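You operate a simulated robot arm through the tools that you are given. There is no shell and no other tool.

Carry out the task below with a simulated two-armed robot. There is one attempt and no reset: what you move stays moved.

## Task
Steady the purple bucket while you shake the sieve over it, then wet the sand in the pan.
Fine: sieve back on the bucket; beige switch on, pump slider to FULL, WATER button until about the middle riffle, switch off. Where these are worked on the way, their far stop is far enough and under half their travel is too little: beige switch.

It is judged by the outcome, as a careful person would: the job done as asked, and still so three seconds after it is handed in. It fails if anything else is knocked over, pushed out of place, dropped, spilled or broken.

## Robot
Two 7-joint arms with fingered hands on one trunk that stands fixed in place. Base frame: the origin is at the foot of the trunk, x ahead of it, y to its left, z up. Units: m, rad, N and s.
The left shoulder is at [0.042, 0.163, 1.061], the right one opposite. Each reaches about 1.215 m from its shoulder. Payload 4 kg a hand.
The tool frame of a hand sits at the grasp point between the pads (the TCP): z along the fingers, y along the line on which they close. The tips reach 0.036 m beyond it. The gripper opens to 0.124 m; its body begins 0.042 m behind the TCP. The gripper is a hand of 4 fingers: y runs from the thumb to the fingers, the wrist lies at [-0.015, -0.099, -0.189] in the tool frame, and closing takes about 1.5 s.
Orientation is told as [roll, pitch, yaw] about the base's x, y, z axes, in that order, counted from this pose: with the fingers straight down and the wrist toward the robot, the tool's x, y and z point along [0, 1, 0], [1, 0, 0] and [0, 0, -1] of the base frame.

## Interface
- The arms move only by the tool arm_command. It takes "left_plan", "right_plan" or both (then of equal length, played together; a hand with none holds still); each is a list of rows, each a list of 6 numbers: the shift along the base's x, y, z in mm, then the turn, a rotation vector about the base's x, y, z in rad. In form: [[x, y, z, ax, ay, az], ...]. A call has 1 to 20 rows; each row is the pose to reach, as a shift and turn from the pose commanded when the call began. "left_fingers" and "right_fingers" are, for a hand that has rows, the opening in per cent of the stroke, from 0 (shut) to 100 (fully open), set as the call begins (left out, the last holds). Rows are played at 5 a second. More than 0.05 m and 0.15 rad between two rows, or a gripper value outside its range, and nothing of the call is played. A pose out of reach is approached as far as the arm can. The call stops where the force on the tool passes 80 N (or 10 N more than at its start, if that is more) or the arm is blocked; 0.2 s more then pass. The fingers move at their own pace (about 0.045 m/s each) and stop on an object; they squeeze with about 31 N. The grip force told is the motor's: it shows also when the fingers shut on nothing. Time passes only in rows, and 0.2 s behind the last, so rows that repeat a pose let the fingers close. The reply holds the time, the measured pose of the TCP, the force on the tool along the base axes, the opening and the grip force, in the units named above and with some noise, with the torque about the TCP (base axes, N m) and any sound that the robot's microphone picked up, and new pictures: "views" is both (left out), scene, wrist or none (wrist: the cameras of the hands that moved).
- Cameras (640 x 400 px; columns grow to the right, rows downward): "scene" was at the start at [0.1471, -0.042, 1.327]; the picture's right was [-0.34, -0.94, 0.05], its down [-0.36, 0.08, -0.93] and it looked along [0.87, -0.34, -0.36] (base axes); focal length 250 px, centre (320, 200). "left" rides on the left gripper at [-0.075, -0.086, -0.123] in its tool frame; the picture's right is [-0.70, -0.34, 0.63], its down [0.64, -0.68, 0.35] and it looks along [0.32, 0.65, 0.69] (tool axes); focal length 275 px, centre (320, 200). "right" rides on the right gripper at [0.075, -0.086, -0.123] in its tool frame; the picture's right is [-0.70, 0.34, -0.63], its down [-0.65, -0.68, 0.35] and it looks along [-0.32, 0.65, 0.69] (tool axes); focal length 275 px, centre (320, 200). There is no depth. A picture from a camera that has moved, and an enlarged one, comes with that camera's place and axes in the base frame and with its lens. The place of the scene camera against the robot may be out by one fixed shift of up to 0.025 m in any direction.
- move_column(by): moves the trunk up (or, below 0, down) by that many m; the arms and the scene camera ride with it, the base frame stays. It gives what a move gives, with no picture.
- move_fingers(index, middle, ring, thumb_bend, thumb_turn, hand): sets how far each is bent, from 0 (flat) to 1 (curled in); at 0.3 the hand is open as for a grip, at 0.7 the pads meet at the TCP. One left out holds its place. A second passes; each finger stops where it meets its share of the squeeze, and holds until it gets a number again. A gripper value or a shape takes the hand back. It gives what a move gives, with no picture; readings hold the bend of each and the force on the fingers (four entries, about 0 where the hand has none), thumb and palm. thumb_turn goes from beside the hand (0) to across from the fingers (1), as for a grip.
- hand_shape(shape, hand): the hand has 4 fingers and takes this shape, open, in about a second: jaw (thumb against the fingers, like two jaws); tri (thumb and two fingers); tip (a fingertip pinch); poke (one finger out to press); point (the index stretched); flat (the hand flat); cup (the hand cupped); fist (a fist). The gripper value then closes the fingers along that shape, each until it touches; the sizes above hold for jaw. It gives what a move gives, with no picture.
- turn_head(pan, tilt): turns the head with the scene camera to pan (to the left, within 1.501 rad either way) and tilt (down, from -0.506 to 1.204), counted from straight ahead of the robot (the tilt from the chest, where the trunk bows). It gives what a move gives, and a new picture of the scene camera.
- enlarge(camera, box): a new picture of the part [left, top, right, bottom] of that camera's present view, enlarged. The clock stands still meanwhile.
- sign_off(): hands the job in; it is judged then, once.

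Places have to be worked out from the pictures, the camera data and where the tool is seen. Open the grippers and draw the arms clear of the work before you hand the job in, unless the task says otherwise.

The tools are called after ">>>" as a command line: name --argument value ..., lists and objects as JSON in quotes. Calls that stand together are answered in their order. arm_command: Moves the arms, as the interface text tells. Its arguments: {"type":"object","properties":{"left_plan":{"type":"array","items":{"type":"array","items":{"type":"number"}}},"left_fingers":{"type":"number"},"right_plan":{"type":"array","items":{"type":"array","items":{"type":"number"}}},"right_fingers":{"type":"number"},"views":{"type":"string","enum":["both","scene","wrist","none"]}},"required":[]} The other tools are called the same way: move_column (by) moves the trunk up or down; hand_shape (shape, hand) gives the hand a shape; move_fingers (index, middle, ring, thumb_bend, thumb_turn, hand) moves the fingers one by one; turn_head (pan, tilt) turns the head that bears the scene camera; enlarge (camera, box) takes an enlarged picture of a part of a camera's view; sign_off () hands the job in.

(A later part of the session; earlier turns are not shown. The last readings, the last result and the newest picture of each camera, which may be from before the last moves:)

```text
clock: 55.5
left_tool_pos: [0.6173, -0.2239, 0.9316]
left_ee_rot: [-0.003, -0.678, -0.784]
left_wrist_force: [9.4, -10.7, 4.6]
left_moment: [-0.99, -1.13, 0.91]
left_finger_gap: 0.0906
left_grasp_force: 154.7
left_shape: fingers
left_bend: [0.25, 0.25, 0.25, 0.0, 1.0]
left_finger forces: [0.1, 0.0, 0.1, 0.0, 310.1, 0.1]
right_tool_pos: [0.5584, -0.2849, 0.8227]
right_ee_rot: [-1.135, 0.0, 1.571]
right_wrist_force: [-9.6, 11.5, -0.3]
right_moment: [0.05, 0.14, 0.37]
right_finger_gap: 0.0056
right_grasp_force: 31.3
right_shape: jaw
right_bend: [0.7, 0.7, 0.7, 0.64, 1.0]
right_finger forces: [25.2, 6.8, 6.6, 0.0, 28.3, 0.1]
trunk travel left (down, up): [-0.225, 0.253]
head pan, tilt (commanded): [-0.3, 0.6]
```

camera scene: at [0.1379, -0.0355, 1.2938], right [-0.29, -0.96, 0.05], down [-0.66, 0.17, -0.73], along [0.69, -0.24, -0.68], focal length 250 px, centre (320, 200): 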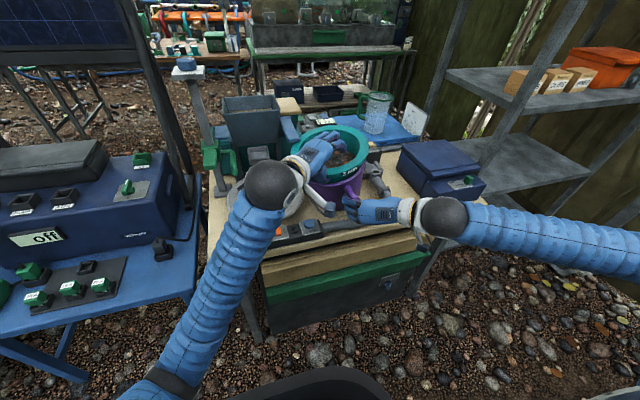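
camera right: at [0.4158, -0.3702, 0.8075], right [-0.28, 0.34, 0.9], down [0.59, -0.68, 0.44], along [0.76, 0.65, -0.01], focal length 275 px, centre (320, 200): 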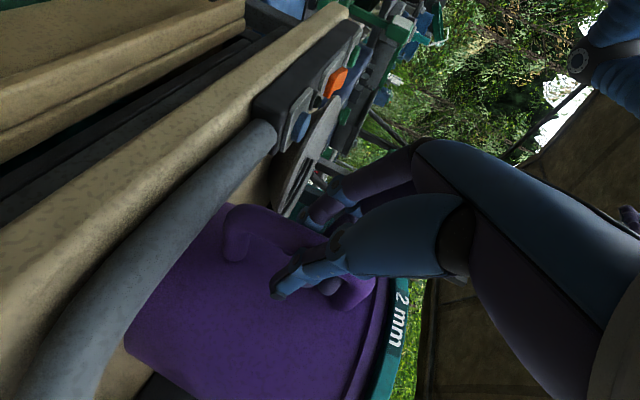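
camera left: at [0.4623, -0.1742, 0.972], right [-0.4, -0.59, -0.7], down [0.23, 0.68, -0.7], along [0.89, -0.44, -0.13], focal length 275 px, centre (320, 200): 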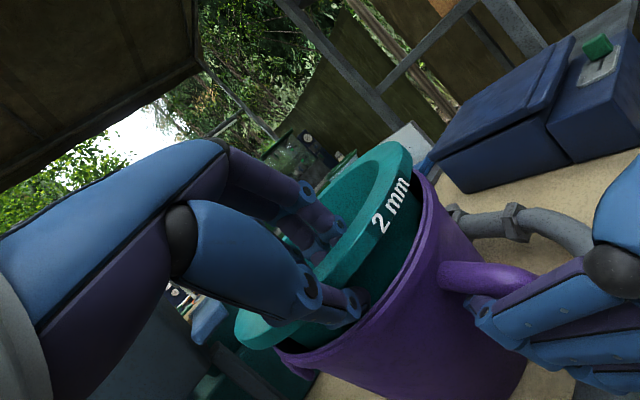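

Still wedged. Raising the sieve should widen the gap because its skirt tapers, so I lift straight up a further 10 mm and watch the forces.

>>> arm_command --left_plan '[[1, -1, 4, 0, 0, 0], [2, -2, 8, 0, 0, 0], [3, -3, 12, 0, 0, 0], [3, -3, 12, 0, 0, 0]]' --views "wrist"

>>> enlarge --camera "scene" --box '[240, 80, 440, 205]'

>>> enlarge --camera "left" --box '[200, 100, 500, 340]'

```text
clock: 56.5
left_tool_pos: [0.6194, -0.2274, 0.9427]
left_ee_rot: [-0.001, -0.675, -0.783]
left_wrist_force: [11.0, -20.4, -29.7]
left_moment: [-1.55, -2.33, 1.57]
left_finger_gap: 0.0994
left_grasp_force: 228.4
left_shape: fingers
left_bend: [0.25, 0.25, 0.25, 0.0, 1.0]
left_finger forces: [0.1, 0.0, 0.0, 0.1, 456.8, 0.0]
right_tool_pos: [0.5579, -0.2843, 0.8246]
right_ee_rot: [-1.139, -0.001, 1.574]
right_wrist_force: [-10.3, 19.7, 23.2]
right_moment: [0.66, 0.08, 0.33]
right_finger_gap: 0.0043
right_grasp_force: 31.3
right_shape: jaw
right_bend: [0.7, 0.7, 0.7, 0.78, 1.0]
right_finger forces: [31.6, 6.2, 3.1, 0.1, 23.6, 0.0]
trunk travel left (down, up): [-0.225, 0.253]
head pan, tilt (commanded): [-0.3, 0.6]
camera left: at [0.4652, -0.1778, 0.9839], right [-0.4, -0.59, -0.7], down [0.23, 0.68, -0.7], along [0.89, -0.44, -0.13], focal length 275 px, centre (320, 200)
```

left: 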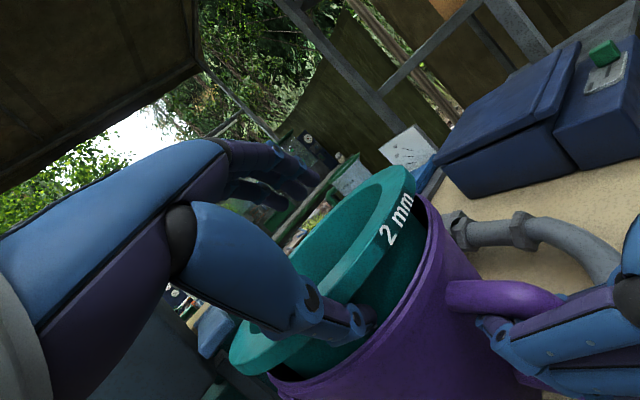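

```text
3.20 times, centred on (340, 142) of scene
camera zoom: at [0.1392, -0.036, 1.2936], right [-0.29, -0.96, 0.05], down [-0.66, 0.17, -0.73], along [0.69, -0.24, -0.68], focal length 800 px, centre (256, 384)
```

zoom: 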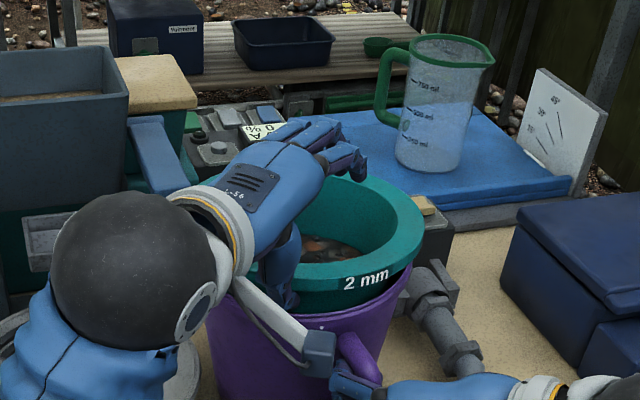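

```text
1.67 times, centred on (350, 220) of left
camera zoom: at [0.4652, -0.1778, 0.9839], right [-0.4, -0.59, -0.7], down [0.23, 0.68, -0.7], along [0.89, -0.44, -0.13], focal length 459 px, centre (270, 167)
```

zoom: 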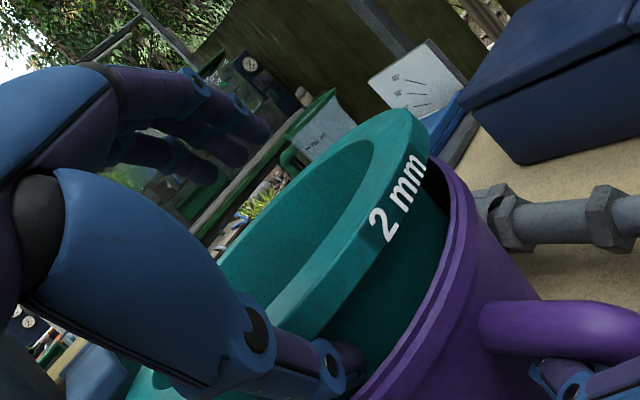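

The hand is prying: the moment shows the thumb wants the hand tilted further (tips inward). I go back down 10 mm and rotate the hand toward its earlier tilt to release the prying load.

>>> arm_command --left_plan '[[-1, 1, -5, 0, 0, 0], [-2, 2, -10, -0.02, -0.02, 0], [-2, 2, -10, -0.05, -0.05, 0], [-2, 2, -10, -0.08, -0.08, 0], [-2, 2, -10, -0.08, -0.08, 0]]' --views "wrist"

>>> enlarge --camera "left" --box '[200, 100, 500, 340]'

```text
clock: 57.7
left_tool_pos: [0.614, -0.2232, 0.9377]
left_ee_rot: [0.001, -0.801, -0.785]
left_wrist_force: [-6.3, 2.3, 59.6]
left_moment: [0.55, 1.18, 0.58]
left_finger_gap: 0.0946
left_grasp_force: 237.5
left_shape: fingers
left_bend: [0.25, 0.25, 0.25, 0.05, 1.0]
left_finger forces: [0.0, 0.0, 0.0, 0.1, 475.4, 0.0]
right_tool_pos: [0.5583, -0.2845, 0.8252]
right_ee_rot: [-1.134, 0.004, 1.569]
right_wrist_force: [3.2, 7.3, -22.9]
right_moment: [-0.22, 0.41, -0.05]
right_finger_gap: 0.0043
right_grasp_force: 30.8
right_shape: jaw
right_bend: [0.7, 0.7, 0.7, 0.78, 1.0]
right_finger forces: [28.7, 5.7, 12.7, 0.0, 28.2, 0.0]
trunk travel left (down, up): [-0.225, 0.253]
head pan, tilt (commanded): [-0.3, 0.6]
camera left: at [0.4565, -0.1709, 0.9614], right [-0.34, -0.65, -0.68], down [0.3, 0.62, -0.73], along [0.89, -0.45, -0.02], focal length 275 px, centre (320, 200)
```

left: 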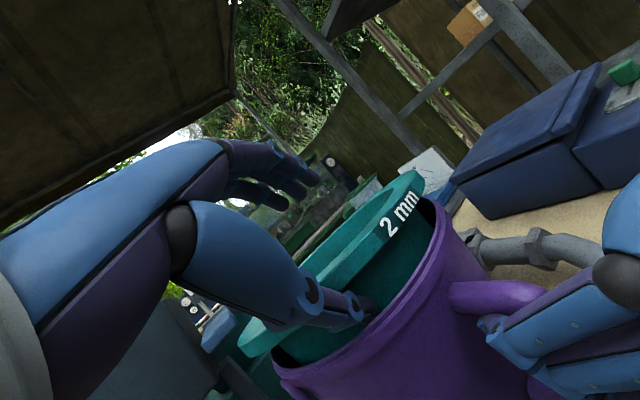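

```text
1.67 times, centred on (350, 220) of left
camera zoom: at [0.4565, -0.1709, 0.9614], right [-0.34, -0.65, -0.68], down [0.3, 0.62, -0.73], along [0.89, -0.45, -0.02], focal length 459 px, centre (270, 167)
```

zoom: 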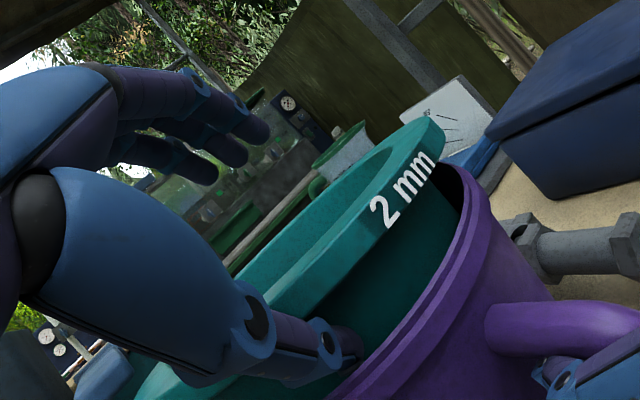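

Still pinched with no net benefit. Before doing more I take a closer look at the thumb/rim area from all cameras.

>>> enlarge --camera "left" --box '[290, 240, 450, 340]'

>>> enlarge --camera "right" --box '[0, 0, 640, 400]'

>>> enlarge --camera "scene" --box '[280, 130, 400, 205]'

```text
4.00 times, centred on (370, 290) of left
camera zoom: at [0.4565, -0.1709, 0.9614], right [-0.34, -0.65, -0.68], down [0.3, 0.62, -0.73], along [0.89, -0.45, -0.02], focal length 1101 px, centre (120, -160)
```

zoom: 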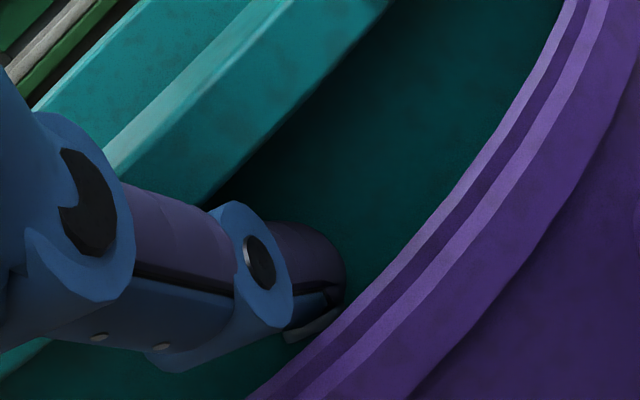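

```text
1.00 times, centred on (320, 200) of right (not enlarged: the box is as wide or as high as the picture)
camera zoom: at [0.4144, -0.3701, 0.808], right [-0.28, 0.34, 0.9], down [0.58, -0.68, 0.44], along [0.76, 0.65, -0.01], focal length 275 px, centre (320, 200)
```

zoom: 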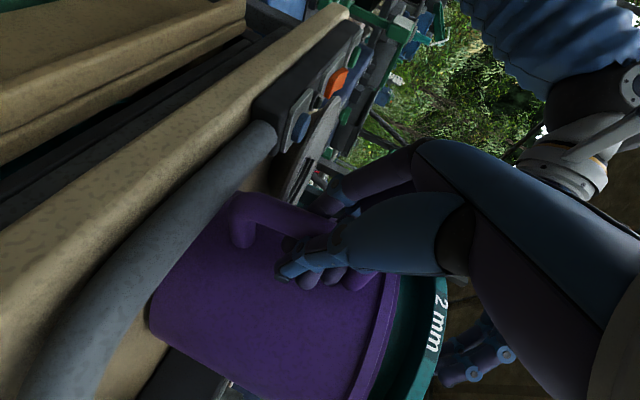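

```text
5.33 times, centred on (340, 168) of scene
camera zoom: at [0.1362, -0.0347, 1.2943], right [-0.29, -0.96, 0.05], down [-0.66, 0.17, -0.73], along [0.69, -0.24, -0.68], focal length 1333 px, centre (213, 373)
```

zoom: 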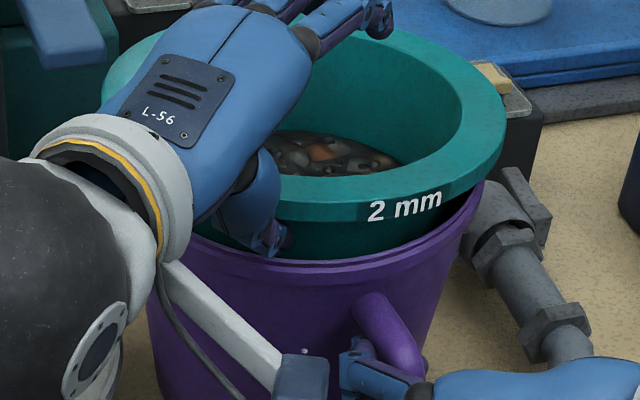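

The thumb tip bears on the skirt while its underside bears on the rim – a prying pair sustained by the hand's pose. I search for the unloaded pose in tiny steps, first raising 4 mm to remove the 60 N vertical load.

>>> arm_command --left_plan '[[0, 0, 4, 0, 0, 0], [0, 0, 4, 0, 0, 0]]' --views "none"

```text
clock: 58.3
left_tool_pos: [0.6165, -0.223, 0.938]
left_ee_rot: [0.001, -0.794, -0.784]
left_wrist_force: [-3.6, 2.9, 49.1]
left_moment: [0.5, 0.93, 0.46]
left_finger_gap: 0.0948
left_grasp_force: 218.5
left_shape: fingers
left_bend: [0.25, 0.25, 0.25, 0.05, 1.0]
left_finger forces: [0.1, 0.0, 0.1, 0.0, 437.1, 0.1]
right_tool_pos: [0.5581, -0.2853, 0.8243]
right_ee_rot: [-1.136, 0.003, 1.57]
right_wrist_force: [3.7, 4.4, -20.2]
right_moment: [-0.23, 0.43, -0.05]
right_finger_gap: 0.0044
right_grasp_force: 30.8
right_shape: jaw
right_bend: [0.7, 0.7, 0.7, 0.78, 1.0]
right_finger forces: [27.8, 5.9, 13.2, 0.0, 29.1, 0.0]
trunk travel left (down, up): [-0.225, 0.253]
head pan, tilt (commanded): [-0.3, 0.6]
```

The load falls slowly with commanded height (the arm is compliant), so I raise the command further in small steps.

>>> arm_command --left_plan '[[0, 0, 5, 0, 0, 0], [0, 0, 10, 0, 0, 0], [0, 0, 10, 0, 0, 0]]' --views "none"

```text
clock: 59.1
left_tool_pos: [0.6178, -0.225, 0.9428]
left_ee_rot: [-0.001, -0.786, -0.783]
left_wrist_force: [7.5, -8.5, -2.6]
left_moment: [-0.92, -0.82, 0.67]
left_finger_gap: 0.1028
left_grasp_force: 177.3
left_shape: fingers
left_bend: [0.25, 0.25, 0.25, 0.0, 1.0]
left_finger forces: [0.0, 0.1, 0.1, 0.0, 355.0, 0.1]
right_tool_pos: [0.559, -0.2844, 0.8258]
right_ee_rot: [-1.136, 0.0, 1.573]
right_wrist_force: [-8.0, 7.4, 0.2]
right_moment: [0.03, 0.18, 0.26]
right_finger_gap: 0.004
right_grasp_force: 30.9
right_shape: jaw
right_bend: [0.7, 0.7, 0.7, 0.78, 1.0]
right_finger forces: [26.9, 6.2, 7.5, 0.0, 29.6, 0.0]
trunk travel left (down, up): [-0.225, 0.253]
head pan, tilt (commanded): [-0.3, 0.6]
```

Vertical load is gone and the thumb force dropped to 355 N. The moment still asks for more tilt; I rotate a little further.

>>> arm_command --left_plan '[[1, -1, 0, -0.04, -0.04, 0], [2, -2, 0, -0.08, -0.08, 0], [2, -2, 0, -0.08, -0.08, 0]]' --views "none"

```text
clock: 59.9
left_tool_pos: [0.6192, -0.2261, 0.9478]
left_ee_rot: [-0.002, -0.907, -0.785]
left_wrist_force: [-0.6, -2.9, 17.6]
left_moment: [-0.08, 0.27, 0.3]
left_finger_gap: 0.1105
left_grasp_force: 140.3
left_shape: fingers
left_bend: [0.25, 0.25, 0.25, 0.0, 1.0]
left_finger forces: [0.1, 0.1, 0.1, 0.1, 280.4, 0.0]
right_tool_pos: [0.5569, -0.286, 0.8239]
right_ee_rot: [-1.137, 0.002, 1.571]
right_wrist_force: [-0.5, 5.5, -5.4]
right_moment: [0.07, 0.24, 0.06]
right_finger_gap: 0.0045
right_grasp_force: 31.4
right_shape: jaw
right_bend: [0.7, 0.7, 0.7, 0.78, 1.0]
right_finger forces: [27.4, 6.1, 8.3, 0.0, 30.3, 0.0]
trunk travel left (down, up): [-0.225, 0.253]
head pan, tilt (commanded): [-0.3, 0.6]
```

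It is working: thumb force is down to 280 N. I continue with a bit more tilt and lift.

>>> arm_command --left_plan '[[0, 0, 4, -0.04, -0.04, 0], [0, 0, 8, -0.08, -0.08, 0], [0, 0, 8, -0.08, -0.08, 0]]' --views "wrist"

>>> enlarge --camera "scene" --box '[280, 130, 400, 205]'

```text
clock: 60.7
left_tool_pos: [0.6199, -0.2255, 0.9544]
left_ee_rot: [-0.002, -1.016, -0.783]
left_wrist_force: [-0.5, -2.5, 7.0]
left_moment: [-0.14, 0.17, 0.23]
left_finger_gap: 0.1181
left_grasp_force: 111.7
left_shape: fingers
left_bend: [0.25, 0.25, 0.25, 0.05, 1.0]
left_finger forces: [0.0, 0.0, 0.0, 0.0, 224.5, 0.1]
right_tool_pos: [0.5584, -0.2845, 0.8245]
right_ee_rot: [-1.136, 0.003, 1.572]
right_wrist_force: [0.0, 3.1, -2.3]
right_moment: [0.08, 0.24, 0.04]
right_finger_gap: 0.0044
right_grasp_force: 30.9
right_shape: jaw
right_bend: [0.7, 0.7, 0.7, 0.78, 1.0]
right_finger forces: [26.6, 6.1, 8.0, 0.0, 31.2, 0.0]
trunk travel left (down, up): [-0.225, 0.253]
head pan, tilt (commanded): [-0.3, 0.6]
camera left: at [0.4607, -0.1731, 0.9462], right [-0.24, -0.75, -0.62], down [0.41, 0.5, -0.76], along [0.88, -0.43, 0.19], focal length 275 px, centre (320, 200)
```

left: 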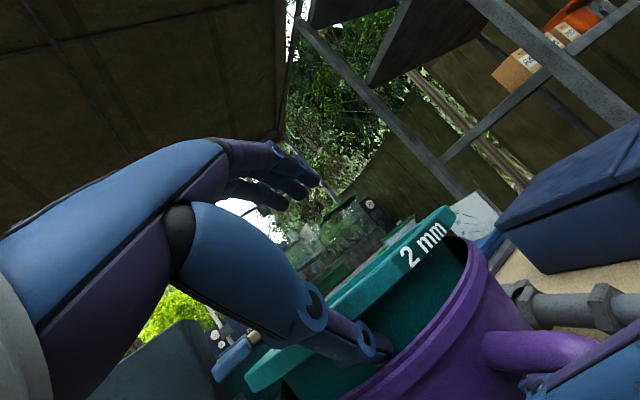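

```text
5.33 times, centred on (340, 168) of scene
camera zoom: at [0.1385, -0.0358, 1.2937], right [-0.29, -0.96, 0.05], down [-0.66, 0.17, -0.73], along [0.69, -0.24, -0.68], focal length 1333 px, centre (213, 373)
```

zoom: 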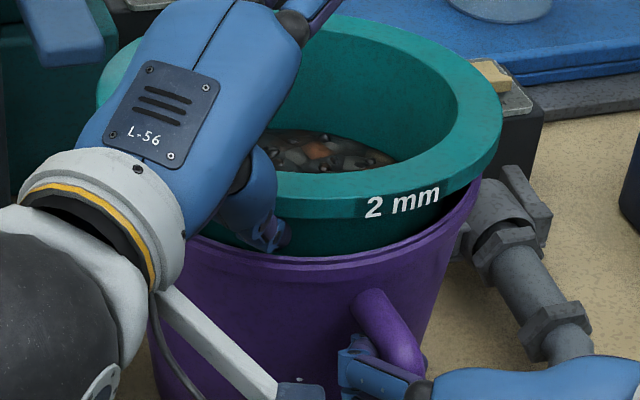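

Down to 224 N. I continue the same way.

>>> arm_command --left_plan '[[0, 0, 4, -0.05, -0.05, 0], [0, 0, 8, -0.1, -0.1, 0], [0, 0, 10, -0.12, -0.12, 0], [0, 0, 10, -0.12, -0.12, 0]]' --views "wrist"

>>> enlarge --camera "scene" --box '[280, 130, 400, 205]'

```text
clock: 61.7
left_tool_pos: [0.6216, -0.2277, 0.9647]
left_ee_rot: [-0.004, -1.185, -0.782]
left_wrist_force: [-0.7, -3.6, -8.8]
left_moment: [-0.3, 0.12, 0.14]
left_finger_gap: 0.1301
left_grasp_force: 78.3
left_shape: fingers
left_bend: [0.25, 0.25, 0.25, 0.12, 0.99]
left_finger forces: [0.0, 0.1, 0.0, 0.1, 155.7, 0.1]
right_tool_pos: [0.56, -0.2846, 0.8234]
right_ee_rot: [-1.138, -0.001, 1.571]
right_wrist_force: [1.0, 3.3, 3.5]
right_moment: [0.2, 0.35, -0.02]
right_finger_gap: 0.0047
right_grasp_force: 30.8
right_shape: jaw
right_bend: [0.7, 0.7, 0.7, 0.78, 1.0]
right_finger forces: [28.0, 6.8, 7.7, 0.0, 31.3, 0.0]
trunk travel left (down, up): [-0.225, 0.253]
head pan, tilt (commanded): [-0.3, 0.6]
camera left: at [0.4649, -0.1757, 0.9314], right [-0.17, -0.82, -0.55], down [0.5, 0.41, -0.76], along [0.85, -0.4, 0.34], focal length 275 px, centre (320, 200)
```

left: 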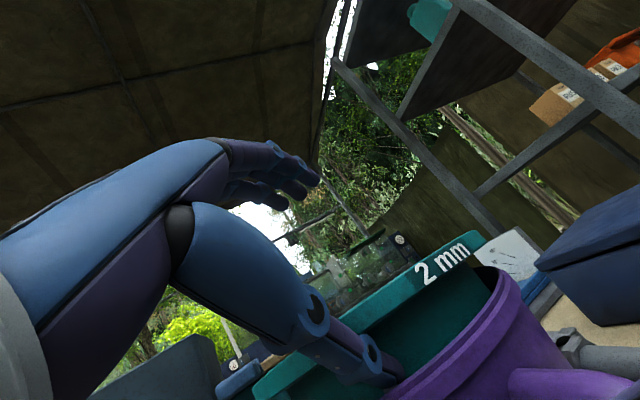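

```text
5.33 times, centred on (340, 168) of scene
camera zoom: at [0.1391, -0.036, 1.2935], right [-0.29, -0.96, 0.04], down [-0.66, 0.17, -0.73], along [0.69, -0.24, -0.68], focal length 1333 px, centre (213, 373)
```

zoom: 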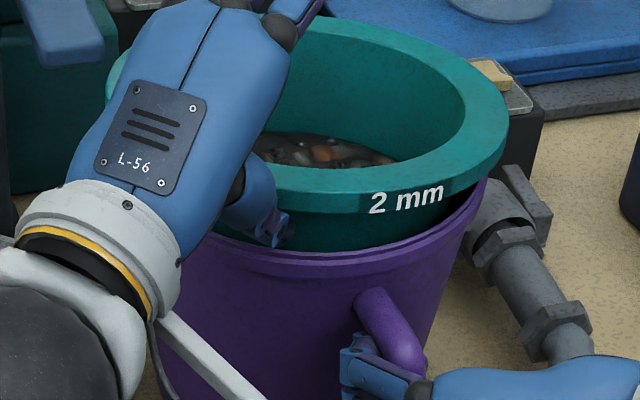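

Force is down to 156 N and the thumb is straightening out. One more step of tilt and lift.

>>> arm_command --left_plan '[[0, 0, 4, -0.05, -0.05, 0], [0, 0, 8, -0.1, -0.1, 0], [0, 0, 11, -0.12, -0.12, 0], [0, 0, 11, -0.12, -0.12, 0]]' --views "wrist"

>>> enlarge --camera "scene" --box '[280, 130, 400, 205]'

```text
clock: 62.7
left_tool_pos: [0.6199, -0.2268, 0.9784]
left_ee_rot: [-0.004, -1.358, -0.781]
left_wrist_force: [-7.7, 2.2, -0.8]
left_moment: [0.23, 0.55, -0.01]
left_finger_gap: 0.1296
left_grasp_force: 4.2
left_shape: fingers
left_bend: [0.25, 0.25, 0.25, 0.11, 0.99]
left_finger forces: [0.0, 0.0, 0.0, 0.1, 7.7, 0.1]
right_tool_pos: [0.5592, -0.2855, 0.8249]
right_ee_rot: [-1.136, 0.001, 1.572]
right_wrist_force: [10.8, -0.5, 5.2]
right_moment: [0.22, 0.29, -0.35]
right_finger_gap: 0.0046
right_grasp_force: 30.8
right_shape: jaw
right_bend: [0.7, 0.7, 0.7, 0.78, 1.0]
right_finger forces: [30.6, 9.1, 9.2, 0.0, 31.5, 0.1]
trunk travel left (down, up): [-0.225, 0.253]
head pan, tilt (commanded): [-0.3, 0.6]
camera left: at [0.4691, -0.1807, 0.9196], right [-0.1, -0.88, -0.46], down [0.59, 0.32, -0.74], along [0.8, -0.35, 0.49], focal length 275 px, centre (320, 200)
```

left: 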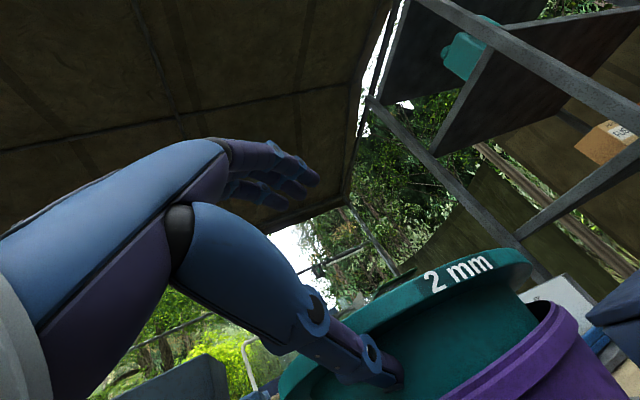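

```text
5.33 times, centred on (340, 168) of scene
camera zoom: at [0.1386, -0.0355, 1.2938], right [-0.29, -0.96, 0.05], down [-0.66, 0.17, -0.73], along [0.69, -0.24, -0.68], focal length 1333 px, centre (213, 373)
```

zoom: 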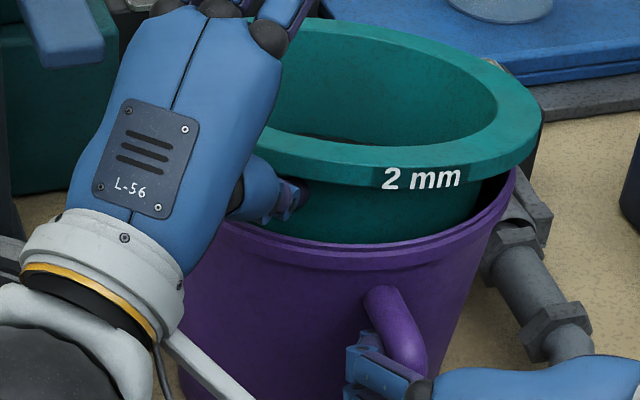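

The wedge has released (thumb force 8 N). With the hand nearly horizontal, the thumb can now slide straight out from under the flange; I draw it outward.

>>> arm_command --left_plan '[[-5, 5, 1, 0, 0, 0], [-10, 10, 2, 0, 0, 0], [-16, 16, 2, 0, 0, 0], [-16, 16, 2, 0, 0, 0]]' --views "wrist"

>>> enlarge --camera "scene" --box '[240, 80, 440, 205]'

```text
clock: 63.7
left_tool_pos: [0.6039, -0.2108, 0.9778]
left_ee_rot: [-0.005, -1.355, -0.781]
left_wrist_force: [0.0, -0.4, -1.7]
left_moment: [0.01, 0.01, 0.04]
left_finger_gap: 0.1271
left_grasp_force: 0.7
left_shape: fingers
left_bend: [0.25, 0.25, 0.25, 0.08, 1.0]
left_finger forces: [0.0, 0.0, 0.1, 0.1, 1.4, 0.1]
right_tool_pos: [0.5584, -0.2859, 0.8235]
right_ee_rot: [-1.136, 0.001, 1.571]
right_wrist_force: [-0.6, -0.8, 2.6]
right_moment: [0.12, 0.29, -0.06]
right_finger_gap: 0.0051
right_grasp_force: 30.8
right_shape: jaw
right_bend: [0.7, 0.7, 0.7, 0.78, 1.0]
right_finger forces: [28.3, 6.6, 9.5, 0.1, 33.0, 0.0]
trunk travel left (down, up): [-0.225, 0.253]
head pan, tilt (commanded): [-0.3, 0.6]
camera left: at [0.4536, -0.1655, 0.9192], right [-0.11, -0.88, -0.46], down [0.59, 0.32, -0.74], along [0.8, -0.35, 0.49], focal length 275 px, centre (320, 200)
```

left: 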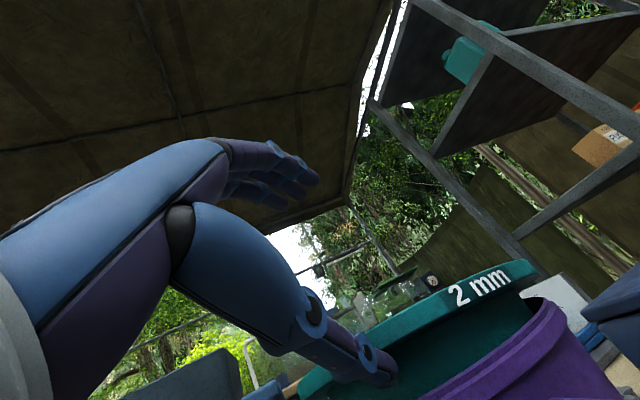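

```text
3.20 times, centred on (340, 142) of scene
camera zoom: at [0.1386, -0.0359, 1.2937], right [-0.29, -0.96, 0.04], down [-0.66, 0.17, -0.73], along [0.69, -0.24, -0.68], focal length 800 px, centre (256, 384)
```

zoom: 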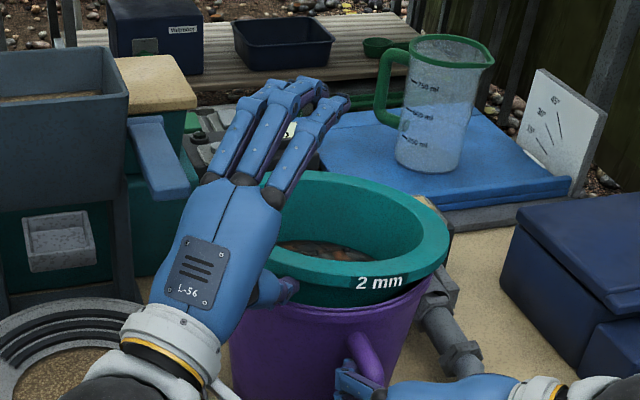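

The thumb slides freely now, carrying only the sieve's near side. I lower the hand a few millimetres to shorten the drop, then slide the thumb out.

>>> arm_command --left_plan '[[0, 0, -4, 0, 0, 0], [0, 0, -8, 0, 0, 0], [0, 0, -8, 0, 0, 0]]' --views "none"

```text
clock: 64.5
left_tool_pos: [0.6051, -0.2101, 0.9689]
left_ee_rot: [-0.002, -1.357, -0.781]
left_wrist_force: [-0.8, 0.8, -2.6]
left_moment: [0.05, 0.03, -0.03]
left_finger_gap: 0.1275
left_grasp_force: 0.8
left_shape: fingers
left_bend: [0.25, 0.25, 0.25, 0.08, 1.0]
left_finger forces: [0.1, 0.0, 0.1, 0.1, 1.6, 0.1]
right_tool_pos: [0.5594, -0.2855, 0.8237]
right_ee_rot: [-1.137, 0.001, 1.572]
right_wrist_force: [-0.5, -1.3, 3.4]
right_moment: [0.1, 0.3, -0.11]
right_finger_gap: 0.0052
right_grasp_force: 30.7
right_shape: jaw
right_bend: [0.7, 0.7, 0.7, 0.78, 1.0]
right_finger forces: [28.5, 6.8, 9.6, 0.0, 33.1, 0.0]
trunk travel left (down, up): [-0.225, 0.253]
head pan, tilt (commanded): [-0.3, 0.6]
```

No contact with the rim yet, so I lower a bit more.

>>> arm_command --left_plan '[[0, 0, -4, 0, 0, 0], [0, 0, -7, 0, 0, 0], [0, 0, -7, 0, 0, 0]]' --views "wrist"

>>> enlarge --camera "scene" --box '[280, 130, 400, 205]'

```text
clock: 65.3
left_tool_pos: [0.6041, -0.2097, 0.9631]
left_ee_rot: [-0.005, -1.357, -0.782]
left_wrist_force: [-1.1, 2.3, 2.7]
left_moment: [0.1, 0.03, 0.03]
left_finger_gap: 0.1255
left_grasp_force: 3.1
left_shape: fingers
left_bend: [0.25, 0.25, 0.25, 0.06, 1.0]
left_finger forces: [0.1, 0.0, 0.1, 0.0, 6.5, 0.0]
right_tool_pos: [0.558, -0.285, 0.8242]
right_ee_rot: [-1.137, 0.001, 1.571]
right_wrist_force: [2.9, -1.4, 2.5]
right_moment: [0.14, 0.32, -0.22]
right_finger_gap: 0.0049
right_grasp_force: 31.2
right_shape: jaw
right_bend: [0.7, 0.7, 0.7, 0.78, 1.0]
right_finger forces: [29.1, 7.4, 9.6, 0.0, 32.6, 0.0]
trunk travel left (down, up): [-0.225, 0.253]
head pan, tilt (commanded): [-0.3, 0.6]
camera left: at [0.453, -0.1649, 0.9048], right [-0.1, -0.88, -0.46], down [0.59, 0.32, -0.74], along [0.8, -0.35, 0.49], focal length 275 px, centre (320, 200)
```

left: 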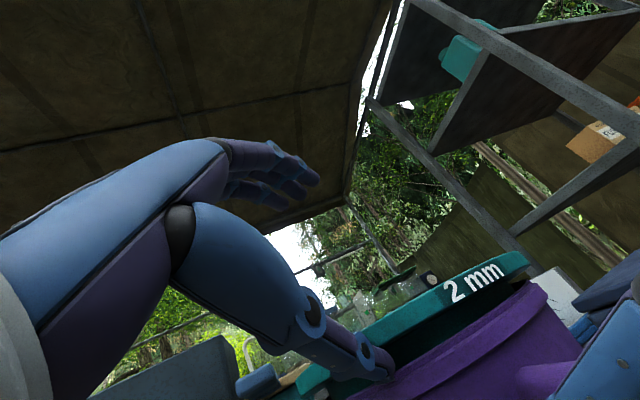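

```text
5.33 times, centred on (340, 168) of scene
camera zoom: at [0.1385, -0.0356, 1.2938], right [-0.29, -0.96, 0.05], down [-0.66, 0.17, -0.73], along [0.69, -0.24, -0.68], focal length 1333 px, centre (213, 373)
```

zoom: 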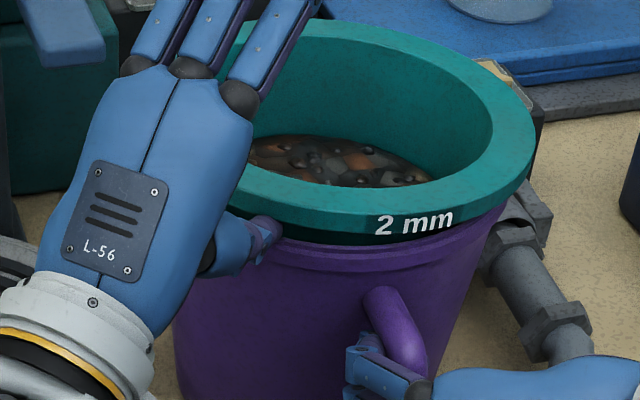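

The thumb is just touching the rim with the flange resting on it, about 15–20 mm up. Now I slide it out.

>>> arm_command --left_plan '[[-4, 4, 1, 0, 0, 0], [-9, 9, 1, 0, 0, 0], [-14, 14, 1, 0, 0, 0], [-20, 20, 1, 0, 0, 0], [-20, 20, 1, 0, 0, 0]]' --views "wrist"

>>> enlarge --camera "scene" --box '[280, 130, 400, 205]'

```text
clock: 66.5
left_tool_pos: [0.5824, -0.1909, 0.9634]
left_ee_rot: [-0.004, -1.356, -0.783]
left_wrist_force: [-0.3, 0.5, -0.5]
left_moment: [0.0, -0.06, 0.04]
left_finger_gap: 0.1266
left_grasp_force: 0.0
left_shape: fingers
left_bend: [0.25, 0.25, 0.25, 0.07, 1.0]
left_finger forces: [0.0, 0.0, 0.0, 0.1, 0.0, 0.1]
right_tool_pos: [0.5577, -0.285, 0.8251]
right_ee_rot: [-1.136, 0.003, 1.571]
right_wrist_force: [0.5, -1.8, 2.2]
right_moment: [0.1, 0.27, -0.07]
right_finger_gap: 0.0053
right_grasp_force: 30.8
right_shape: jaw
right_bend: [0.7, 0.7, 0.7, 0.78, 1.0]
right_finger forces: [28.2, 6.6, 9.6, 0.1, 32.9, 0.0]
trunk travel left (down, up): [-0.225, 0.253]
head pan, tilt (commanded): [-0.3, 0.6]
camera left: at [0.432, -0.1448, 0.9065], right [-0.11, -0.88, -0.46], down [0.59, 0.32, -0.74], along [0.8, -0.35, 0.49], focal length 275 px, centre (320, 200)
```

left: 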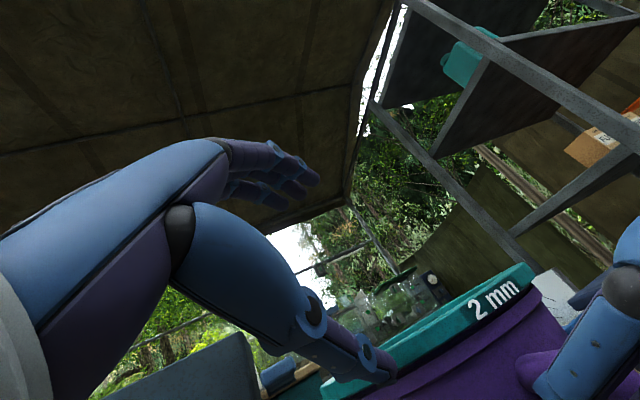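

```text
5.33 times, centred on (340, 168) of scene
camera zoom: at [0.1386, -0.0359, 1.2937], right [-0.29, -0.96, 0.04], down [-0.66, 0.17, -0.73], along [0.69, -0.24, -0.68], focal length 1333 px, centre (213, 373)
```

zoom: 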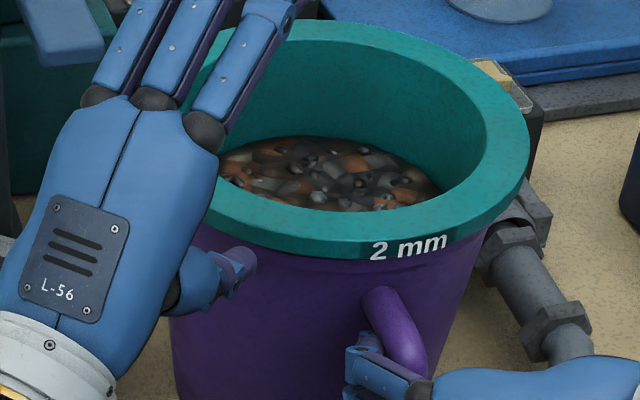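

The sieve has dropped back onto the bucket and looks fully seated; the bucket is nearly at its original spot. I retreat the left hand upward and outward.

>>> arm_command --left_plan '[[-10, 10, 20, 0, 0, 0], [-20, 20, 50, 0, 0, 0], [-30, 30, 85, 0, 0, 0], [-40, 45, 120, 0.07, 0.07, 0], [-45, 65, 150, 0.17, 0.17, 0], [-50, 85, 180, 0.27, 0.27, 0], [-55, 105, 200, 0.37, 0.37, 0], [-60, 125, 215, 0.47, 0.47, 0], [-60, 140, 225, 0.57, 0.57, 0], [-60, 150, 230, 0.67, 0.67, 0], [-60, 160, 235, 0.77, 0.77, 0], [-60, 165, 240, 0.87, 0.87, 0], [-60, 165, 240, 0.959, 0.959, 0], [-60, 165, 240, 0.959, 0.959, 0]]' --left_fingers 100 --views "both"

>>> enlarge --camera "scene" --box '[200, 80, 440, 240]'

```text
clock: 69.5
left_tool_pos: [0.5238, -0.0249, 1.2049]
left_ee_rot: [-0.001, 0.002, -0.783]
left_wrist_force: [-0.7, 0.0, 0.5]
left_moment: [-0.01, -0.01, 0.01]
left_finger_gap: 0.124
left_grasp_force: 0.1
left_shape: jaw
left_bend: [0.3, 0.3, 0.3, 0.3, 0.98]
left_finger forces: [0.0, 0.0, 0.1, 0.0, 0.0, 0.0]
right_tool_pos: [0.5579, -0.2849, 0.8236]
right_ee_rot: [-1.137, 0.003, 1.57]
right_wrist_force: [-0.8, -0.8, 3.8]
right_moment: [0.16, 0.24, -0.06]
right_finger_gap: 0.0052
right_grasp_force: 30.9
right_shape: jaw
right_bend: [0.7, 0.7, 0.7, 0.78, 1.0]
right_finger forces: [28.0, 6.4, 9.0, 0.0, 33.2, 0.0]
trunk travel left (down, up): [-0.225, 0.253]
head pan, tilt (commanded): [-0.3, 0.6]
camera scene: at [0.1386, -0.0356, 1.2936], right [-0.29, -0.96, 0.05], down [-0.66, 0.17, -0.73], along [0.69, -0.24, -0.68], focal length 250 px, centre (320, 200)
camera left: at [0.4101, -0.0162, 1.3265], right [-0.73, -0.26, -0.63], down [-0.03, 0.94, -0.35], along [0.68, -0.23, -0.69], focal length 275 px, centre (320, 200)
```

scene: 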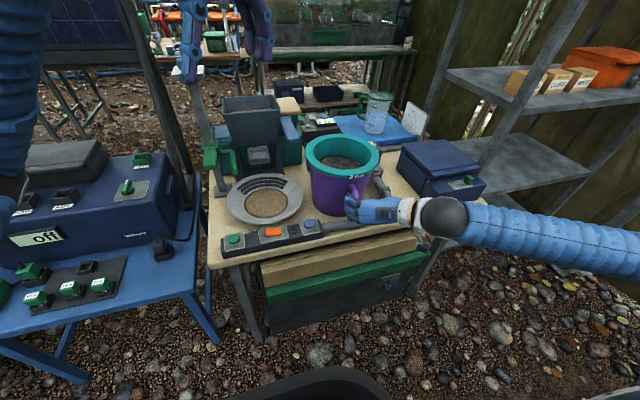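
left: 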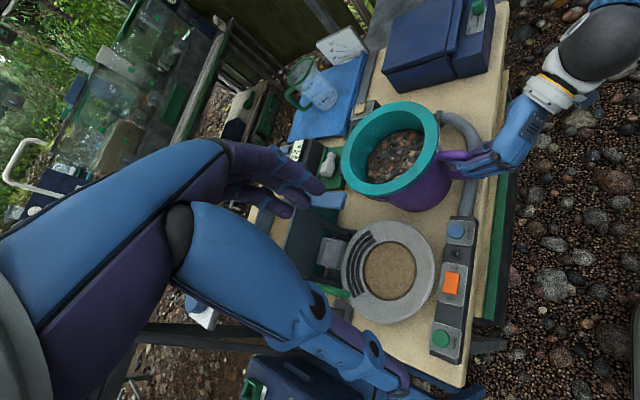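

```text
2.50 times, centred on (320, 160) of scene
camera zoom: at [0.1386, -0.0356, 1.2936], right [-0.29, -0.96, 0.05], down [-0.66, 0.17, -0.73], along [0.69, -0.24, -0.68], focal length 625 px, centre (320, 300)
```

zoom: 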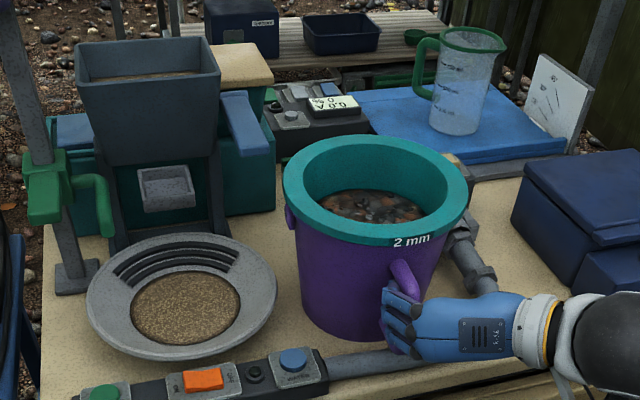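

Sieve is seated, bucket upright in place and the pan undisturbed. I check closer from the left camera before releasing the handle.

>>> enlarge --camera "left" --box '[320, 60, 540, 240]'

>>> enlarge --camera "left" --box '[320, 200, 520, 380]'

```text
2.22 times, centred on (430, 150) of left
camera zoom: at [0.4101, -0.0162, 1.3265], right [-0.73, -0.26, -0.63], down [-0.03, 0.94, -0.35], along [0.68, -0.23, -0.69], focal length 612 px, centre (76, 311)
```

zoom: 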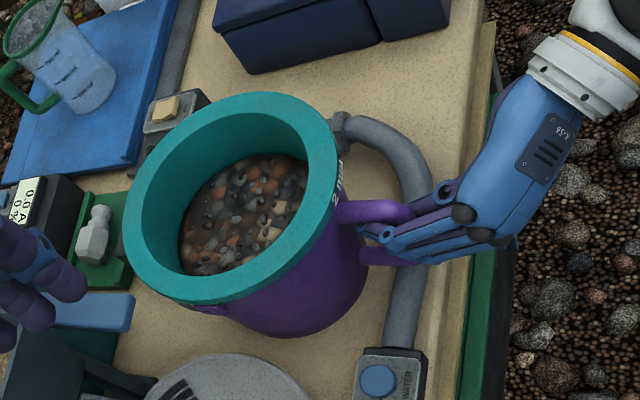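

```text
2.22 times, centred on (420, 290) of left
camera zoom: at [0.4101, -0.0162, 1.3265], right [-0.73, -0.26, -0.63], down [-0.03, 0.94, -0.35], along [0.68, -0.23, -0.69], focal length 612 px, centre (98, 0)
```

zoom: 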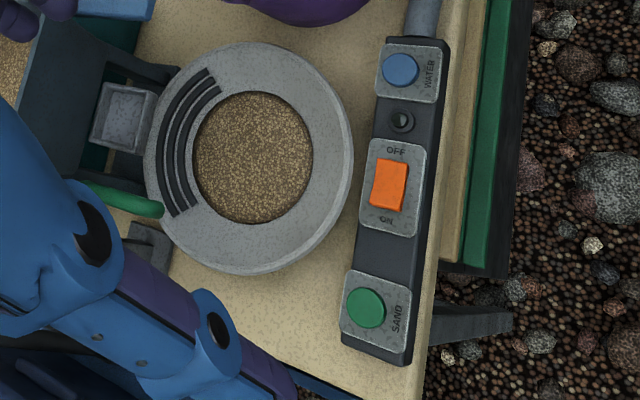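

All good: three riffles are visible on the pan's hopper side. I open the right hand to release the handle, then draw it back and up.

>>> arm_command --right_plan '[[0, 0, 0, 0, 0, 0], [0, 0, 0, 0, 0, 0], [0, 0, 0, 0, 0, 0], [0, 0, 0, 0, 0, 0], [0, 0, 0, 0, 0, 0], [0, 0, 0, 0, 0, 0], [0, 0, 0, 0, 0, 0], [-8, 0, 10, 0, 0.05, 0], [-14, 0, 30, 0, 0.15, 0], [-14, 0, 60, 0, 0.25, 0], [-14, 0, 95, 0, 0.35, 0], [-14, -10, 130, 0, 0.35, 0], [-14, -20, 170, 0, 0.35, 0], [-14, -30, 210, 0, 0.35, 0], [-14, -40, 240, 0, 0.35, 0]]' --right_fingers 100 --views "both"

```text
clock: 72.7
left_tool_pos: [0.5243, -0.0243, 1.2045]
left_ee_rot: [-0.003, -0.001, -0.784]
left_wrist_force: [-0.5, -0.8, -1.2]
left_moment: [-0.01, 0.02, 0.03]
left_finger_gap: 0.1236
left_grasp_force: 0.0
left_shape: jaw
left_bend: [0.3, 0.3, 0.3, 0.3, 0.98]
left_finger forces: [0.0, 0.1, 0.0, 0.0, 0.0, 0.0]
right_tool_pos: [0.5481, -0.3231, 1.0636]
right_ee_rot: [-0.785, 0.002, 1.572]
right_wrist_force: [0.0, 0.5, -0.7]
right_moment: [0.0, -0.01, 0.0]
right_finger_gap: 0.1238
right_grasp_force: 0.0
right_shape: jaw
right_bend: [0.3, 0.3, 0.3, 0.3, 0.98]
right_finger forces: [0.0, 0.1, 0.0, 0.1, 0.1, 0.1]
trunk travel left (down, up): [-0.225, 0.253]
head pan, tilt (commanded): [-0.3, 0.6]
camera scene: at [0.1388, -0.0357, 1.2937], right [-0.29, -0.96, 0.05], down [-0.66, 0.17, -0.73], along [0.69, -0.24, -0.68], focal length 250 px, centre (320, 200)
camera right: at [0.4081, -0.4084, 1.097], right [0.04, 0.34, 0.94], down [0.7, -0.68, 0.21], along [0.71, 0.65, -0.27], focal length 275 px, centre (320, 200)
```

scene: 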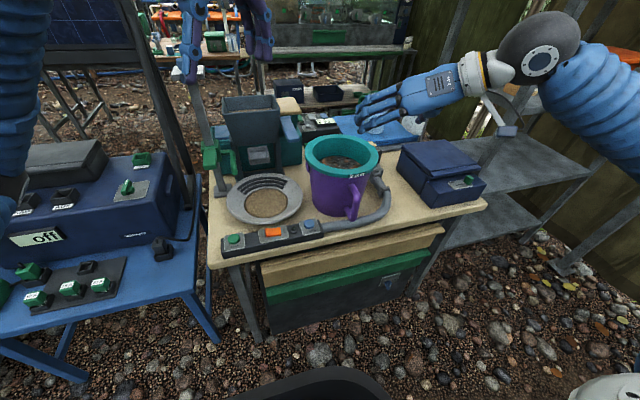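
right: 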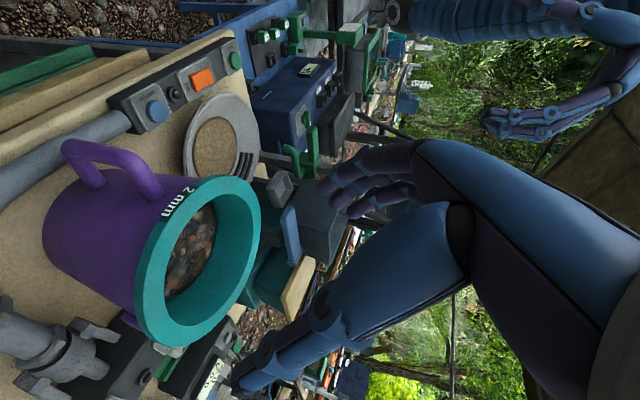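

The handle is released and the bucket stays put. I turn the right hand back to fingers-down and move it toward a spot in front of the beige switch at safe height.

>>> arm_command --right_plan '[[6, -10, 5, 0.0512, 0.0512, -0.1236], [12, -20, 10, 0.1023, 0.1023, -0.2471], [20, -30, 15, 0.1535, 0.1535, -0.3707], [28, -40, 20, 0.2047, 0.2047, -0.4942], [36, -50, 25, 0.2558, 0.2558, -0.6178], [44, -60, 28, 0.307, 0.307, -0.7413], [52, -72, 30, 0.3582, 0.3582, -0.8649], [62, -84, 32, 0.4093, 0.4093, -0.9884], [72, -96, 34, 0.4605, 0.4605, -1.112], [84, -108, 35, 0.5117, 0.5117, -1.2355], [96, -118, 35, 0.5628, 0.5628, -1.359], [110, -127, 35, 0.614, 0.614, -1.4826], [110, -127, 35, 0.614, 0.614, -1.4826]]' --views "none"

>>> hand_shape --shape "poke" --hand "right"

>>> enlarge --camera "right" --box '[0, 0, 640, 400]'

>>> enlarge --camera "scene" --box '[240, 0, 560, 200]'

```text
clock: 75.5
left_tool_pos: [0.5242, -0.0234, 1.2048]
left_ee_rot: [0.0, 0.0, -0.785]
left_wrist_force: [-0.3, -0.3, 0.1]
left_moment: [0.01, -0.02, -0.03]
left_finger_gap: 0.124
left_grasp_force: 0.1
left_shape: jaw
left_bend: [0.3, 0.3, 0.3, 0.3, 0.98]
left_finger forces: [0.0, 0.0, 0.0, 0.0, 0.0, 0.0]
right_tool_pos: [0.6546, -0.4533, 1.0998]
right_ee_rot: [0.002, 0.001, 0.001]
right_wrist_force: [-0.2, -0.5, -0.5]
right_moment: [-0.05, 0.0, -0.02]
right_finger_gap: 0.1239
right_grasp_force: 0.0
right_shape: jaw
right_bend: [0.3, 0.3, 0.3, 0.3, 0.98]
right_finger forces: [0.0, 0.0, 0.0, 0.1, 0.0, 0.1]
trunk travel left (down, up): [-0.225, 0.253]
head pan, tilt (commanded): [-0.3, 0.6]
```

```text
clock: 76.4
left_tool_pos: [0.5242, -0.0242, 1.2041]
left_ee_rot: [0.0, 0.0, -0.783]
left_wrist_force: [0.2, 0.0, 0.7]
left_moment: [-0.01, 0.03, 0.03]
left_finger_gap: 0.1237
left_grasp_force: 0.1
left_shape: jaw
left_bend: [0.3, 0.3, 0.3, 0.3, 0.98]
left_finger forces: [0.0, 0.0, 0.1, 0.1, 0.0, 0.1]
right_tool_pos: [0.6546, -0.4534, 1.099]
right_ee_rot: [0.0, 0.002, -0.001]
right_wrist_force: [-0.3, 0.6, 0.1]
right_moment: [0.03, -0.01, 0.03]
right_finger_gap: 0.0002
right_grasp_force: 0.1
right_shape: poke
right_bend: [0.7, 0.7, 0.99, 0.0, 1.0]
right_finger forces: [0.0, 0.0, 0.0, 0.0, 0.0, 0.1]
trunk travel left (down, up): [-0.225, 0.253]
head pan, tilt (commanded): [-0.3, 0.6]
```

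```text
1.00 times, centred on (320, 200) of right (not enlarged: the box is as wide or as high as the picture)
camera zoom: at [0.5695, -0.3783, 1.2214], right [0.34, -0.7, 0.63], down [-0.68, -0.65, -0.35], along [0.65, -0.32, -0.69], focal length 275 px, centre (320, 200)
```

zoom: 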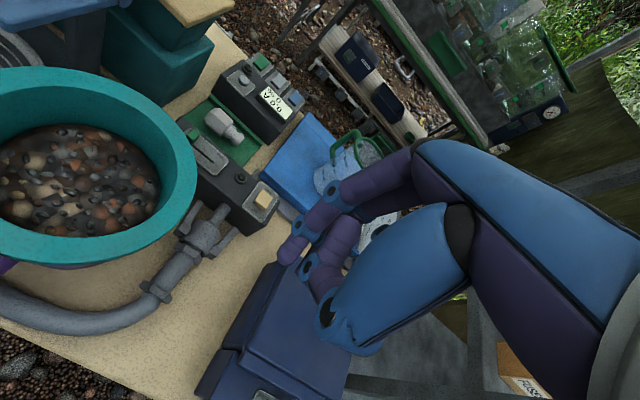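

```text
2.00 times, centred on (400, 100) of scene
camera zoom: at [0.1388, -0.0357, 1.2937], right [-0.29, -0.96, 0.05], down [-0.66, 0.17, -0.73], along [0.69, -0.24, -0.68], focal length 500 px, centre (160, 400)
```

zoom: 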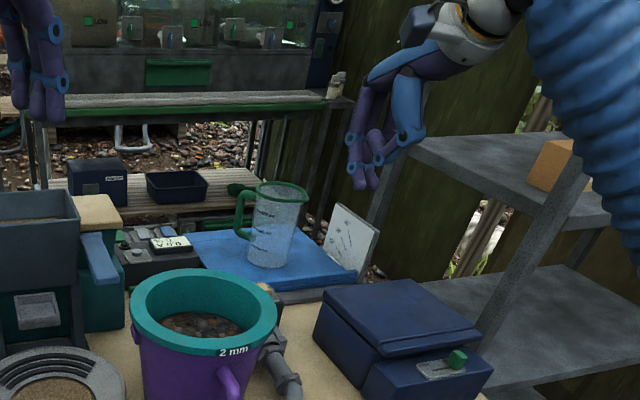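

In the poke shape, index and middle tips sit side by side about 25–30 mm below the TCP. For a cleaner single-finger press I curl the middle finger as well.

>>> move_fingers --hand "right" --index 0.65 --middle 1.0 --ring 1.0 --thumb_bend 0.0

>>> enlarge --camera "right" --box '[180, 120, 480, 370]'

>>> enlarge --camera "scene" --box '[360, 0, 520, 100]'

>>> enlarge --camera "left" --box '[300, 0, 640, 200]'

```text
clock: 77.4
left_tool_pos: [0.5241, -0.0255, 1.204]
left_ee_rot: [-0.001, -0.002, -0.785]
left_wrist_force: [0.7, -0.1, 0.6]
left_moment: [0.02, 0.0, -0.02]
left_finger_gap: 0.1239
left_grasp_force: 0.1
left_shape: jaw
left_bend: [0.3, 0.3, 0.3, 0.3, 0.98]
left_finger forces: [0.0, 0.0, 0.0, 0.0, 0.1, 0.0]
right_tool_pos: [0.6547, -0.4534, 1.0977]
right_ee_rot: [-0.001, 0.003, -0.001]
right_wrist_force: [0.1, -0.4, -0.3]
right_moment: [-0.03, 0.01, 0.01]
right_finger_gap: 0.0586
right_grasp_force: 0.1
right_shape: fingers
right_bend: [0.65, 1.0, 1.0, 0.0, 1.0]
right_finger forces: [0.1, 0.0, 0.0, 0.0, 0.0, 0.0]
trunk travel left (down, up): [-0.225, 0.253]
head pan, tilt (commanded): [-0.3, 0.6]
```

```text
1.60 times, centred on (330, 245) of right
camera zoom: at [0.5695, -0.3784, 1.2214], right [0.34, -0.7, 0.63], down [-0.68, -0.65, -0.35], along [0.65, -0.32, -0.69], focal length 440 px, centre (304, 128)
```

zoom: 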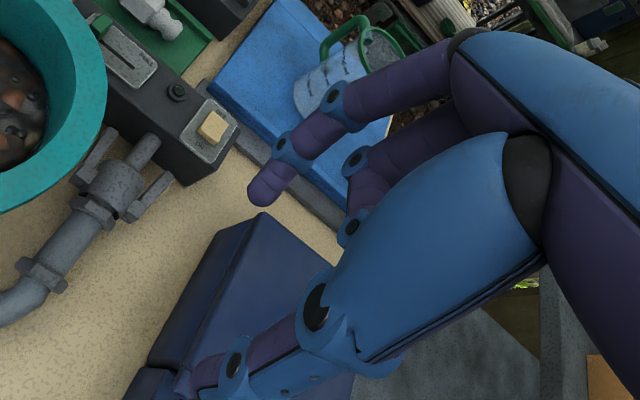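

```text
4.00 times, centred on (440, 50) of scene
camera zoom: at [0.1388, -0.0358, 1.2937], right [-0.29, -0.96, 0.05], down [-0.66, 0.17, -0.73], along [0.69, -0.24, -0.68], focal length 1000 px, centre (-160, 800)
```

zoom: 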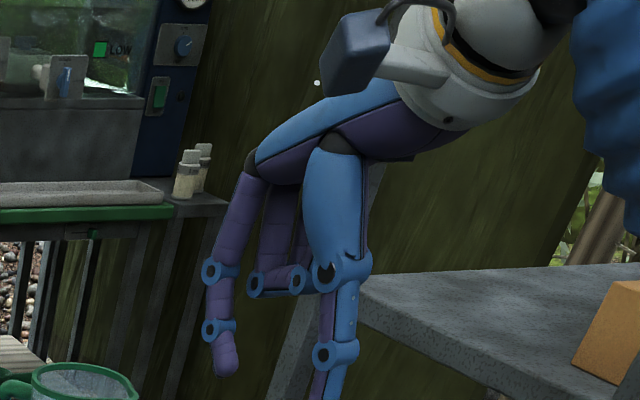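

```text
1.88 times, centred on (470, 100) of left
camera zoom: at [0.4102, -0.0163, 1.3263], right [-0.73, -0.26, -0.63], down [-0.03, 0.94, -0.35], along [0.68, -0.24, -0.69], focal length 518 px, centre (38, 388)
```

zoom: 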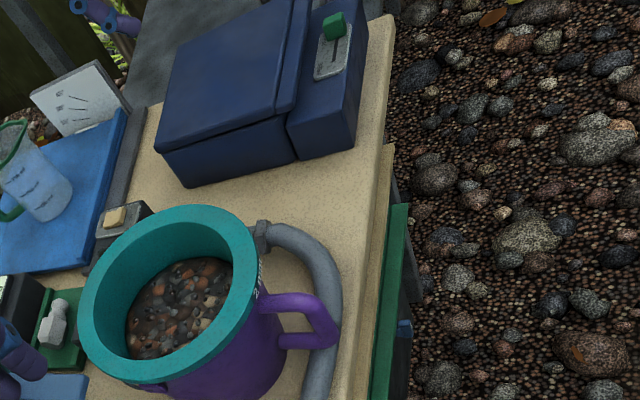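

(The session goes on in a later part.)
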